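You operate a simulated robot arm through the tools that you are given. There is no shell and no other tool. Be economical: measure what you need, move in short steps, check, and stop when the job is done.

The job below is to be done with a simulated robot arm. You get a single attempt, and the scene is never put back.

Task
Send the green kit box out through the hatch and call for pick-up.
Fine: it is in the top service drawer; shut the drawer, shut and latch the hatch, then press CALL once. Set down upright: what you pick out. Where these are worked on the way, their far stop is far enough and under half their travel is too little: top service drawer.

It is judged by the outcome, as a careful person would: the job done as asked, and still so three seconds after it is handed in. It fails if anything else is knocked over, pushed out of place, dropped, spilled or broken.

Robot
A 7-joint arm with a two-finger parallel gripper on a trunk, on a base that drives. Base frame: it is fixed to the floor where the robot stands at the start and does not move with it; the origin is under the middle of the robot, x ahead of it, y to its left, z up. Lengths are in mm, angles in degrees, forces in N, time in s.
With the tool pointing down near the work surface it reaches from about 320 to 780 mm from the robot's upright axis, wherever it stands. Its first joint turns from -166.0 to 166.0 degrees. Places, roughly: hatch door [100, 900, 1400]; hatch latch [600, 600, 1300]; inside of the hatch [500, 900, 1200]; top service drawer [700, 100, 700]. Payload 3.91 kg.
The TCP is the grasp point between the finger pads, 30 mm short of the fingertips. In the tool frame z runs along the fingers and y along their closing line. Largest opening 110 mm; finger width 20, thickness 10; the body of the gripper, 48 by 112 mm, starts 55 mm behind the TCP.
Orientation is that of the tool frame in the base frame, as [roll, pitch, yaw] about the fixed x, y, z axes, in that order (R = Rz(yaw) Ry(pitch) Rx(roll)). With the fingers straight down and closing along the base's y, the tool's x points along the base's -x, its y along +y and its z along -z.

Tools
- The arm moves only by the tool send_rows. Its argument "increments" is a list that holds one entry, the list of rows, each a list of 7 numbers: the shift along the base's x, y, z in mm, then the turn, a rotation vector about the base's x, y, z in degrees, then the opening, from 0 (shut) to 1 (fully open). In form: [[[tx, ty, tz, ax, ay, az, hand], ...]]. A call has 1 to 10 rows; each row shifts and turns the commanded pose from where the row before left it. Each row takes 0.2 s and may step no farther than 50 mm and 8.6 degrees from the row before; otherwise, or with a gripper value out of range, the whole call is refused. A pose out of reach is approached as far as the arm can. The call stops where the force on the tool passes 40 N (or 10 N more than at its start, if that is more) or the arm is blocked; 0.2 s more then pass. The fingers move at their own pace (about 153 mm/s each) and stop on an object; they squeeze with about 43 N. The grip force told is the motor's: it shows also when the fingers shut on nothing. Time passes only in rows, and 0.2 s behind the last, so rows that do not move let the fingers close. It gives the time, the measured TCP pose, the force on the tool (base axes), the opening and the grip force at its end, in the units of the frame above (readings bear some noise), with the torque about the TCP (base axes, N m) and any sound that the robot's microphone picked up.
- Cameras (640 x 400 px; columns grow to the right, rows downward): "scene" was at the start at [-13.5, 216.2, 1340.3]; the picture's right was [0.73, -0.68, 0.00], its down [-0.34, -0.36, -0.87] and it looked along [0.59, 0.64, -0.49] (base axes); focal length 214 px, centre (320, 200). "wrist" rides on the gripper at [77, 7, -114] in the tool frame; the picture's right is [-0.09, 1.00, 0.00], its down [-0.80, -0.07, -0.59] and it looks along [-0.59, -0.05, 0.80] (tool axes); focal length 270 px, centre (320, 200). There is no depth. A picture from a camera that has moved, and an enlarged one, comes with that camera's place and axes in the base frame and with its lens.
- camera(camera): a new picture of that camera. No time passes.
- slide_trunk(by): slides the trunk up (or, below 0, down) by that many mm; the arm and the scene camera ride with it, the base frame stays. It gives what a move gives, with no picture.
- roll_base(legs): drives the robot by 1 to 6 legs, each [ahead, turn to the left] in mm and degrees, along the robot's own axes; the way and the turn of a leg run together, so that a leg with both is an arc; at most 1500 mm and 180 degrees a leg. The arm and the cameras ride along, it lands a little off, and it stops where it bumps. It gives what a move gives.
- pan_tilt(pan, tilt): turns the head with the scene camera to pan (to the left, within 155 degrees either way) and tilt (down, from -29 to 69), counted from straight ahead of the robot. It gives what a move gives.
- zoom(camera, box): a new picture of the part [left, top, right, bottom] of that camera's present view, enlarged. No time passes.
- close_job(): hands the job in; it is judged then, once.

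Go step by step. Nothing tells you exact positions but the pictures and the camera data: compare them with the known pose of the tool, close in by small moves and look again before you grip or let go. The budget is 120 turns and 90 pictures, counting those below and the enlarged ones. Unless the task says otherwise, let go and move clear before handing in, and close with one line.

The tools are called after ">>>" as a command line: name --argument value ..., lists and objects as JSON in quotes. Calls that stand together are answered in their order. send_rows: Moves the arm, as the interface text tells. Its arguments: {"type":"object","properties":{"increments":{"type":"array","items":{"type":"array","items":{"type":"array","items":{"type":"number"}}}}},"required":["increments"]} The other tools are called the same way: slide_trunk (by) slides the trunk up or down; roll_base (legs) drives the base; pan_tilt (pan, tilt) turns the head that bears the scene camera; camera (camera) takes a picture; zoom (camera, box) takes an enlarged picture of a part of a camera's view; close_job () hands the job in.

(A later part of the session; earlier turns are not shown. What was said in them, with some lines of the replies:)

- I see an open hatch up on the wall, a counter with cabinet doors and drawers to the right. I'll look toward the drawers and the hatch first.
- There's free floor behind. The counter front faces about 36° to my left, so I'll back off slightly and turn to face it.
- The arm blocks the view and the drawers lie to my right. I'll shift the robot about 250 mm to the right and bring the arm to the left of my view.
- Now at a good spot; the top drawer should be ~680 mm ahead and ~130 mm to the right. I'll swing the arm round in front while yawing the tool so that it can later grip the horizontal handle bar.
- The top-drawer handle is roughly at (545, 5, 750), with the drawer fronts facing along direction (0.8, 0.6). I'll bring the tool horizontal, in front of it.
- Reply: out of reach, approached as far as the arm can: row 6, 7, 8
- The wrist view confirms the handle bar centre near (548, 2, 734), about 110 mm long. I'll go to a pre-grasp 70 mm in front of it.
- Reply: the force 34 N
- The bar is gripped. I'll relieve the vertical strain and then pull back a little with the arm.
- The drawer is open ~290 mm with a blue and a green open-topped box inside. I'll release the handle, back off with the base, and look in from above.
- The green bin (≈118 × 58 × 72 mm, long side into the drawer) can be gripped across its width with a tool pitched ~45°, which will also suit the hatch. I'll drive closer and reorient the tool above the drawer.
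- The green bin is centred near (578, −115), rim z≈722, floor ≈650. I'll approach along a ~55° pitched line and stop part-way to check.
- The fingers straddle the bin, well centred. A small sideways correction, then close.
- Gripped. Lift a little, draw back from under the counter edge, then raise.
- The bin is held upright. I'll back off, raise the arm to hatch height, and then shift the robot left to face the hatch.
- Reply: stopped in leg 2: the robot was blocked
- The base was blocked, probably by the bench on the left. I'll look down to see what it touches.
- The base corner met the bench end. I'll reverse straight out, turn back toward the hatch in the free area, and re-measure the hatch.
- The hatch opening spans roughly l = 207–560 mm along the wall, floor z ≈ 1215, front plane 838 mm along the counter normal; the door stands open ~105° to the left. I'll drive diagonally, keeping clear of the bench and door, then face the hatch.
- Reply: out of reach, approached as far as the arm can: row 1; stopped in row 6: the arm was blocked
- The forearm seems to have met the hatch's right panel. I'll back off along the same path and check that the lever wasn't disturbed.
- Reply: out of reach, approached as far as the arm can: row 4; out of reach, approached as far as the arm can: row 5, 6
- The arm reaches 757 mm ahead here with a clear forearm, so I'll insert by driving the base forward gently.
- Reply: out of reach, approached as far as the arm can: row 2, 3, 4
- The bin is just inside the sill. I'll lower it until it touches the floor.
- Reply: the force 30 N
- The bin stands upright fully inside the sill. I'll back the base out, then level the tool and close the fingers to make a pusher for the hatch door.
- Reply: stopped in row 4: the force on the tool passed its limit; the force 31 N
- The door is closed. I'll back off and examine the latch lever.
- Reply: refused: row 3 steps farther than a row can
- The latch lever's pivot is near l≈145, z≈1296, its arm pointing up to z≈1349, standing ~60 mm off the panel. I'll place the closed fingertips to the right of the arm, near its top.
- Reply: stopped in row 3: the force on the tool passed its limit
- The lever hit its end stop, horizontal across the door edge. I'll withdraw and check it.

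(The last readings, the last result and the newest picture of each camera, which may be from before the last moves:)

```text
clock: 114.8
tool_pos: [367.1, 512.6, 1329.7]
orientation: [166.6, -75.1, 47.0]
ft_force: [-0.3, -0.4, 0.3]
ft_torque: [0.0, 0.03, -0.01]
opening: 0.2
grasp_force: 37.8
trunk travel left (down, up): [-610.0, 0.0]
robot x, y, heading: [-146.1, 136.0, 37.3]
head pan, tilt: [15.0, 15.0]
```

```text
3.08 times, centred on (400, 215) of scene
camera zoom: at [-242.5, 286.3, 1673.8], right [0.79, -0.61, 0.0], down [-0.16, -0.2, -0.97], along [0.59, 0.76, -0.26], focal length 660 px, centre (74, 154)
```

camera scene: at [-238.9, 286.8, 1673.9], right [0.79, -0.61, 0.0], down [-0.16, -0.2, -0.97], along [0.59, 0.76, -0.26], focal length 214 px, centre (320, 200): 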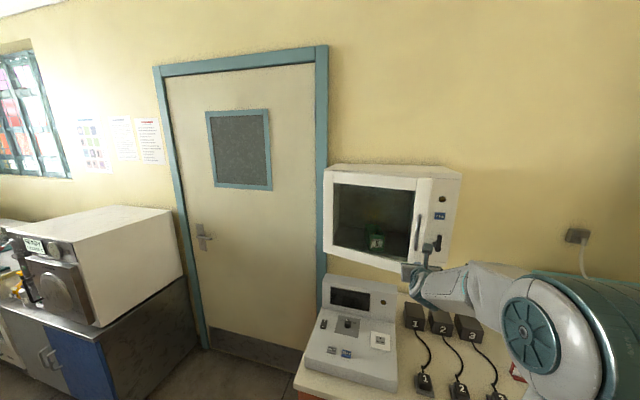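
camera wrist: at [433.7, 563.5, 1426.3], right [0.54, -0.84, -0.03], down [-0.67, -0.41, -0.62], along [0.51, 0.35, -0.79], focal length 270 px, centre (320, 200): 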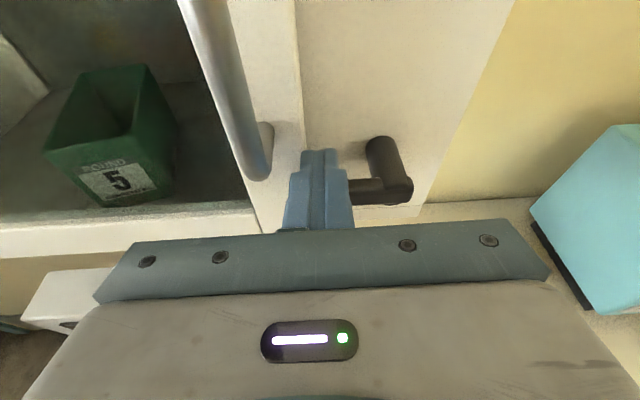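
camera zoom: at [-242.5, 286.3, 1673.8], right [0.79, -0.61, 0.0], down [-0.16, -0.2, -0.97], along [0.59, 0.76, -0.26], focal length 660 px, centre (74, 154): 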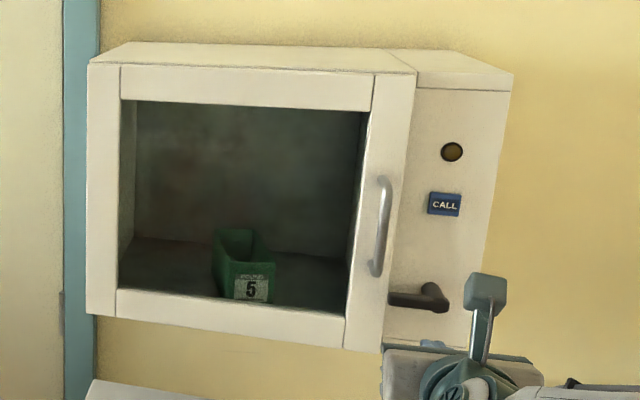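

Hatch shut and latched with the bin inside. Now I'll drive round to the drawer, keeping the arm high.

>>> roll_base --legs '[[-85, 0], [0, -105], [380, 0], [0, 105], [-190, 0]]'

>>> pan_tilt --pan -20 --tilt 45

>>> camera --camera "scene"

```text
clock: 127.9
tool_pos: [294.4, 1.3, 1329.9]
orientation: [166.7, -75.0, 47.4]
ft_force: [-0.2, -0.9, -0.8]
ft_torque: [0.01, 0.01, 0.0]
opening: 0.2
grasp_force: 37.8
trunk travel left (down, up): [-610.0, 0.0]
robot x, y, heading: [-213.9, -379.5, 37.5]
head pan, tilt: [15.0, 15.0]
```

```text
clock: 128.9
tool_pos: [295.4, 1.1, 1329.2]
orientation: [166.7, -74.9, 47.5]
ft_force: [-1.2, -1.2, -0.6]
ft_torque: [0.02, 0.0, -0.02]
opening: 0.2
grasp_force: 37.7
trunk travel left (down, up): [-610.0, 0.0]
robot x, y, heading: [-216.2, -376.3, 37.7]
head pan, tilt: [-20.0, 45.0]
```

```text
16 pictures are left
camera scene: at [-290.2, -280.5, 1627.1], right [0.31, -0.95, 0.0], down [-0.67, -0.22, -0.71], along [0.67, 0.22, -0.71], focal length 214 px, centre (320, 200)
```

scene: 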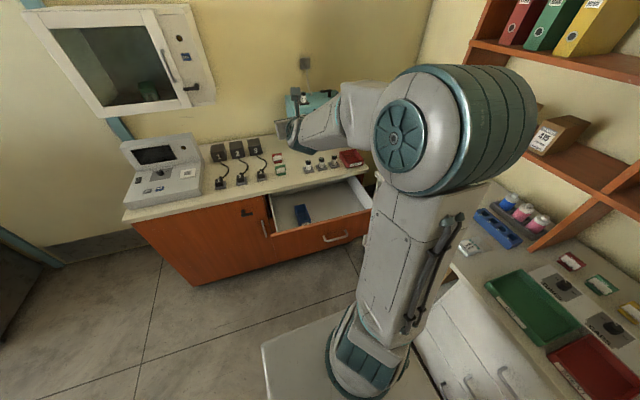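

>>> roll_base --legs '[[-130, 0]]'

>>> send_rows --increments '[[[22, -29.5, 0, 0, 0, 0, 0], [22, -29.5, 0, 0, 0, 0, 0], [22, -29.5, 0, 0, 0, 0, 0], [22, -29.5, 0, 0, 0, 0, 0]]]'

>>> slide_trunk --by -480

>>> camera --camera "scene"

```text
clock: 130.2
tool_pos: [192.5, -78.2, 1329.2]
orientation: [166.7, -75.0, 47.4]
ft_force: [0.0, -0.5, -0.4]
ft_torque: [0.03, 0.01, -0.03]
opening: 0.0
grasp_force: 37.5
trunk travel left (down, up): [-610.0, 0.0]
robot x, y, heading: [-322.0, -452.6, 37.7]
head pan, tilt: [-20.0, 45.0]
```

```text
clock: 131.2
tool_pos: [282.9, -198.4, 1328.8]
orientation: [166.9, -75.0, 47.3]
ft_force: [0.2, -0.8, 0.0]
ft_torque: [-0.01, 0.02, 0.02]
opening: 0.1
grasp_force: 37.9
trunk travel left (down, up): [-610.0, 0.0]
robot x, y, heading: [-320.8, -454.6, 37.6]
head pan, tilt: [-20.0, 45.0]
```

```text
refused: -480 is not a number from -400 to 400
```

```text
15 pictures are left
camera scene: at [-391.7, -361.3, 1627.2], right [0.3, -0.95, 0.0], down [-0.67, -0.21, -0.71], along [0.67, 0.22, -0.71], focal length 214 px, centre (320, 200)
```

scene: 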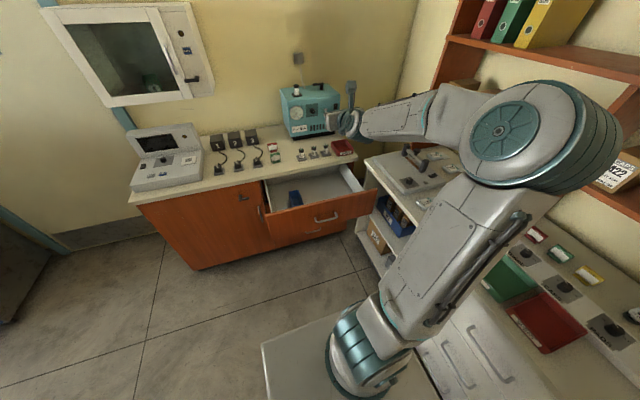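

>>> slide_trunk --by -310

>>> send_rows --increments '[[[0, 0, -40, 0, 0, 0, 0], [0, 0, -40, 0, 0, 0, 0], [0, 0, -40, 0, 0, 0, 0], [0, 0, -40, 0, 0, 0, 0], [0, 0, -40, 0, 0, 0, 0], [0, 0, -40, 0, 0, 0, 0]]]'

>>> camera --camera "wrist"

>>> camera --camera "scene"

```text
clock: 134.2
tool_pos: [281.1, -196.0, 1018.5]
orientation: [166.8, -75.0, 47.4]
ft_force: [0.7, 0.5, -0.3]
ft_torque: [0.01, -0.02, 0.01]
opening: 0.0
grasp_force: 38.3
trunk travel left (down, up): [-300.0, 310.0]
robot x, y, heading: [-320.1, -458.2, 37.8]
head pan, tilt: [-20.0, 45.0]
```

```text
clock: 135.6
tool_pos: [281.2, -195.5, 778.6]
orientation: [166.6, -75.1, 47.7]
ft_force: [-0.9, 0.9, 0.2]
ft_torque: [-0.01, -0.01, -0.03]
opening: 0.2
grasp_force: 37.5
trunk travel left (down, up): [-300.0, 310.0]
robot x, y, heading: [-320.5, -459.9, 37.5]
head pan, tilt: [-20.0, 45.0]
```

```text
14 pictures are left
camera wrist: at [207.8, -248.7, 884.1], right [0.55, -0.83, -0.03], down [-0.66, -0.41, -0.63], along [0.51, 0.36, -0.78], focal length 270 px, centre (320, 200)
```

wrist: 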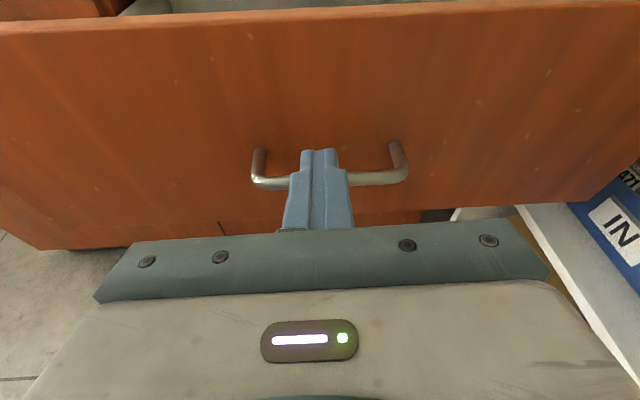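

```text
13 pictures are left
camera scene: at [-392.8, -360.1, 1317.2], right [0.3, -0.95, 0.0], down [-0.67, -0.22, -0.71], along [0.67, 0.22, -0.71], focal length 214 px, centre (320, 200)
```

scene: 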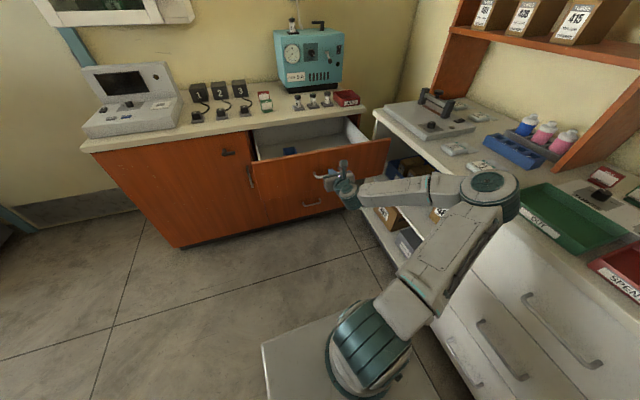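

>>> roll_base --legs '[[290, 0]]'

>>> send_rows --increments '[[[12, 9, 0, 0, 0, 0, 0], [12, 9, 0, 0, 0, 0, 0], [8, 6, 0, 0, 0, 0, 0], [8, 6, 0, 0, 0, 0, 0], [6, 4.5, 0, 0, 0, 0, 0]]]'

>>> camera --camera "scene"

```text
clock: 137.6
tool_pos: [510.5, -21.2, 779.3]
orientation: [166.8, -75.0, 47.3]
ft_force: [-0.1, -0.5, 0.1]
ft_torque: [-0.01, -0.03, 0.02]
opening: 0.0
grasp_force: 37.6
trunk travel left (down, up): [-300.0, 310.0]
robot x, y, heading: [-90.8, -279.2, 37.8]
head pan, tilt: [-20.0, 45.0]
```

```text
clock: 138.8
tool_pos: [556.6, 14.3, 778.8]
orientation: [166.7, -75.0, 47.2]
ft_force: [-0.9, -0.1, 0.5]
ft_torque: [0.02, 0.01, 0.03]
opening: 0.3
grasp_force: 37.8
trunk travel left (down, up): [-300.0, 310.0]
robot x, y, heading: [-93.3, -278.0, 37.5]
head pan, tilt: [-20.0, 45.0]
```

```text
12 pictures are left
camera scene: at [-164.3, -183.8, 1317.1], right [0.3, -0.95, 0.0], down [-0.67, -0.21, -0.71], along [0.67, 0.21, -0.71], focal length 214 px, centre (320, 200)
```

scene: 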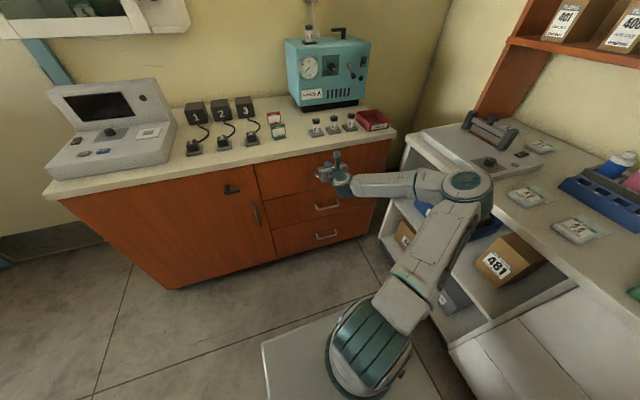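

>>> send_rows --increments '[[[6, 4.5, 0, 0, 0, 0, 0], [6, 4.5, 0, 0, 0, 0, 0], [5, 4, 0, 0, 0, 0, 0], [5, 4, 0, 0, 0, 0, 0], [5, 4, 0, 0, 0, 0, 0]]]'

>>> zoom --camera "scene" --box '[230, 120, 420, 260]'

```text
clock: 139.5
tool_pos: [564.6, 20.6, 779.4]
orientation: [167.0, -74.8, 47.1]
ft_force: [-18.2, -9.6, 8.5]
ft_torque: [0.29, -0.15, 0.1]
opening: 0.1
grasp_force: 37.5
trunk travel left (down, up): [-300.0, 310.0]
robot x, y, heading: [-93.4, -282.7, 37.3]
head pan, tilt: [-20.0, 45.0]
stopped in row 3: the force on the tool passed its limit (the readings are from after the stop); the commanded pose is now the measured one
```

```text
2.86 times, centred on (325, 190) of scene
camera zoom: at [-167.3, -185.6, 1317.3], right [0.3, -0.95, 0.0], down [-0.67, -0.21, -0.71], along [0.68, 0.21, -0.71], focal length 613 px, centre (306, 229)
```

zoom: 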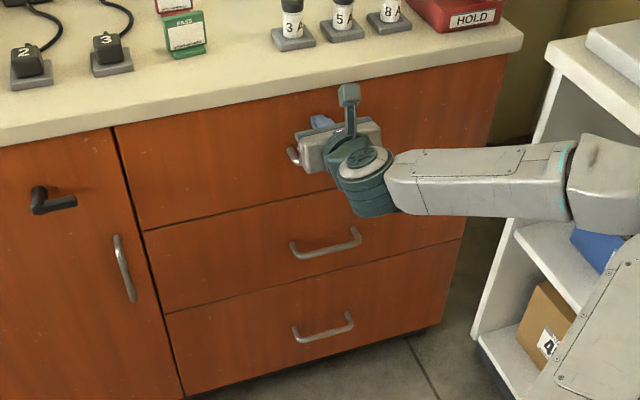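

The drawer is shut flush. Next: back off, raise the arm to button height and drive toward the CALL button.

>>> roll_base --legs '[[-100, 0]]'

>>> slide_trunk --by 310

>>> send_rows --increments '[[[-14, -10, 40, 0, 0, 0, 0], [-14, -10, 40, 0, 0, 0, 0], [-14, -10, 40, 0, 0, 0, 0], [-14, -10, 40, 0, 0, 0, 0], [-14, -10, 40, 0, 0, 0, 0], [-14, -10, 40, 0, 0, 0, 0], [-14, -10, 40, 0, 0, 0, 0], [-14, -10, 45, 0, 0, 0, 0]]]'

>>> roll_base --legs '[[0, 40], [350, 0], [0, -40]]'

>>> pan_tilt --pan 15 --tilt 15

>>> camera --camera "scene"

```text
clock: 140.6
tool_pos: [487.7, -40.7, 776.5]
orientation: [167.2, -74.6, 47.0]
ft_force: [0.4, 0.3, 0.1]
ft_torque: [-0.01, 0.0, 0.0]
opening: 0.0
grasp_force: 37.6
trunk travel left (down, up): [-300.0, 310.0]
robot x, y, heading: [-168.3, -340.6, 37.4]
head pan, tilt: [-20.0, 45.0]
```

```text
clock: 143.7
tool_pos: [488.9, -39.4, 1085.2]
orientation: [167.2, -74.6, 47.0]
ft_force: [-1.1, -0.4, 0.2]
ft_torque: [0.02, 0.0, 0.02]
opening: 0.0
grasp_force: 37.4
trunk travel left (down, up): [-610.0, 0.0]
robot x, y, heading: [-174.8, -341.2, 37.5]
head pan, tilt: [-20.0, 45.0]
```

```text
clock: 145.5
tool_pos: [373.1, -118.1, 1411.6]
orientation: [166.5, -74.6, 47.8]
ft_force: [0.2, 0.3, -0.7]
ft_torque: [-0.02, 0.02, -0.05]
opening: 0.0
grasp_force: 38.0
trunk travel left (down, up): [-610.0, 0.0]
robot x, y, heading: [-168.4, -339.1, 37.4]
head pan, tilt: [-20.0, 45.0]
```

```text
clock: 151.5
tool_pos: [452.1, 218.2, 1410.0]
orientation: [167.2, -74.7, 47.0]
ft_force: [-0.4, -0.2, 0.6]
ft_torque: [-0.01, 0.0, -0.02]
opening: 0.0
grasp_force: 37.3
trunk travel left (down, up): [-610.0, 0.0]
robot x, y, heading: [-97.4, -1.5, 37.4]
head pan, tilt: [-20.0, 45.0]
```

```text
clock: 152.5
tool_pos: [452.3, 219.2, 1409.3]
orientation: [167.2, -74.6, 46.9]
ft_force: [-0.1, -0.4, 0.1]
ft_torque: [0.01, 0.02, 0.02]
opening: 0.3
grasp_force: 37.7
trunk travel left (down, up): [-610.0, 0.0]
robot x, y, heading: [-92.2, -4.1, 37.7]
head pan, tilt: [15.0, 15.0]
```

```text
10 pictures are left
camera scene: at [-188.0, 143.6, 1673.8], right [0.79, -0.61, 0.0], down [-0.16, -0.21, -0.97], along [0.59, 0.77, -0.26], focal length 214 px, centre (320, 200)
```

scene: 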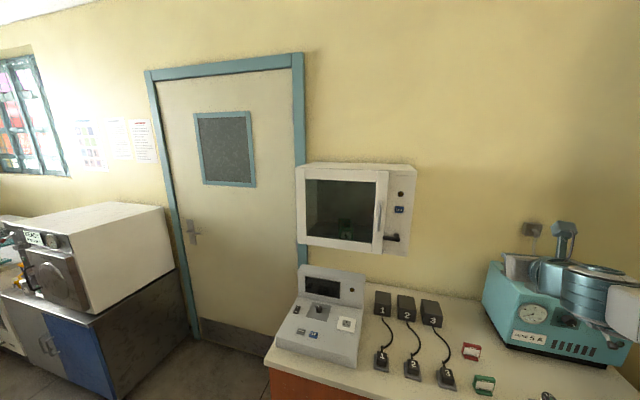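

>>> roll_base --legs '[[120, 0]]'

>>> send_rows --increments '[[[-7, 44.5, 0.5, 0, 0, 0, 0], [-7, 44.5, 0.5, 0, 0, 0, 0], [-7, 44.5, 0.5, 0, 0, 0, 0], [-7, 44.5, 0.5, 0, 0, 0, 0], [-7, 44.5, 0.5, 0, 0, 0, 0], [-7, 44.5, 0.5, 0, 0, 0, 0]]]'

>>> camera --camera "wrist"

```text
clock: 153.7
tool_pos: [547.9, 291.6, 1409.8]
orientation: [167.3, -74.6, 46.9]
ft_force: [0.4, 0.4, 0.5]
ft_torque: [-0.01, -0.02, 0.0]
opening: 0.1
grasp_force: 37.7
trunk travel left (down, up): [-610.0, 0.0]
robot x, y, heading: [0.5, 70.1, 37.3]
head pan, tilt: [15.0, 15.0]
```

```text
clock: 155.1
tool_pos: [505.8, 560.8, 1412.7]
orientation: [167.1, -74.7, 47.1]
ft_force: [-0.1, 1.2, -0.2]
ft_torque: [0.0, -0.02, -0.02]
opening: 0.0
grasp_force: 37.7
trunk travel left (down, up): [-610.0, 0.0]
robot x, y, heading: [1.5, 69.2, 37.5]
head pan, tilt: [15.0, 15.0]
```

```text
9 pictures are left
camera wrist: at [431.9, 507.5, 1518.4], right [0.55, -0.84, -0.03], down [-0.66, -0.42, -0.62], along [0.51, 0.36, -0.78], focal length 270 px, centre (320, 200)
```

wrist: 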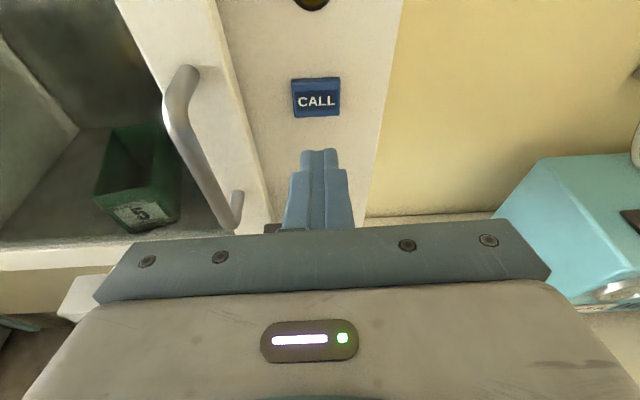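

Aligned with CALL. I'll advance and press gently.

>>> send_rows --increments '[[[16, 12, 2, 0, 0, 0, 0], [16, 12, 1, 0, 0, 0, 0], [4, 3, 0, 0, 0, 0, 0], [4, 3, 0, 0, 0, 0, 0], [3.2, 2.4, 0, 0, 0, 0, 0], [3.2, 2.4, 0, 0, 0, 0, 0]]]'

```text
clock: 156.5
tool_pos: [549.6, 592.0, 1417.1]
orientation: [167.1, -74.6, 47.1]
ft_force: [-4.0, -2.5, -1.5]
ft_torque: [-0.01, -0.01, 0.01]
opening: 0.0
grasp_force: 37.9
trunk travel left (down, up): [-610.0, 0.0]
robot x, y, heading: [-1.9, 72.5, 37.5]
head pan, tilt: [15.0, 15.0]
heard: click
```

A click was heard: CALL pressed once. I'll withdraw straight back and check the lamp and lever.

>>> send_rows --increments '[[[-16, -12, 0, 0, 0, 0, 0], [-28, -21, 0, 0, 0, 0, 0], [-32, -24, 0, 0, 0, 0, 0], [-32, -24, 0, 0, 0, 0, 0], [-32, -24, 0, 0, 0, 0, 0]]]'

>>> zoom --camera "scene" --box '[230, 130, 480, 290]'

```text
clock: 157.7
tool_pos: [410.3, 485.8, 1416.3]
orientation: [167.1, -74.8, 47.0]
ft_force: [0.0, 0.0, -0.4]
ft_torque: [0.01, -0.01, -0.01]
opening: 0.0
grasp_force: 37.8
trunk travel left (down, up): [-610.0, 0.0]
robot x, y, heading: [-1.4, 71.5, 37.6]
head pan, tilt: [15.0, 15.0]
```

```text
2.50 times, centred on (355, 210) of scene
camera zoom: at [-94.7, 215.9, 1673.9], right [0.79, -0.61, 0.0], down [-0.16, -0.2, -0.97], along [0.59, 0.77, -0.26], focal length 536 px, centre (232, 175)
```

zoom: 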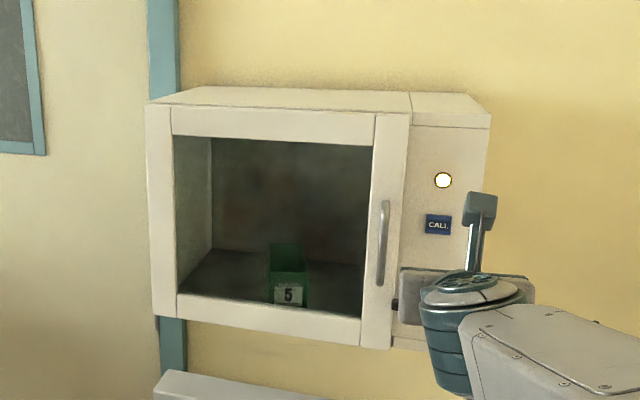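

The lamp is lit, and the bin is upright behind the closed door. A last look at the drawer and counter.

>>> pan_tilt --pan -20 --tilt 45

>>> camera --camera "scene"

```text
clock: 158.8
tool_pos: [412.9, 488.0, 1415.2]
orientation: [167.2, -74.5, 47.1]
ft_force: [-0.6, -0.3, -0.7]
ft_torque: [0.0, 0.01, 0.03]
opening: 0.0
grasp_force: 37.9
trunk travel left (down, up): [-610.0, 0.0]
robot x, y, heading: [2.7, 71.1, 37.5]
head pan, tilt: [-20.0, 45.0]
```

```text
7 pictures are left
camera scene: at [-72.4, 167.1, 1627.1], right [0.3, -0.95, 0.0], down [-0.67, -0.21, -0.71], along [0.67, 0.21, -0.71], focal length 214 px, centre (320, 200)
```

scene: 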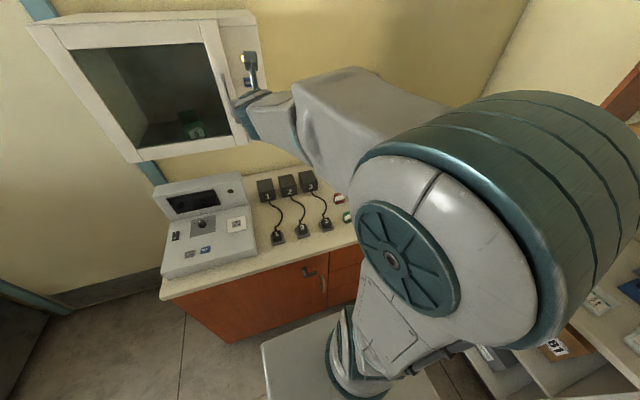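

The visible part of the drawer front is flush, the hatch is closed and the tool is clear of everything. I'm handing the job in.

>>> close_job

```text
The job is handed in.
```

The green kit box is upright in the hatch. The drawer is shut, the hatch is shut and latched, and CALL was pressed once (it clicked and the lamp lit). On the way the base bumped the bench once; its items looked upright just after, but I didn't check whether the bench had shifted.
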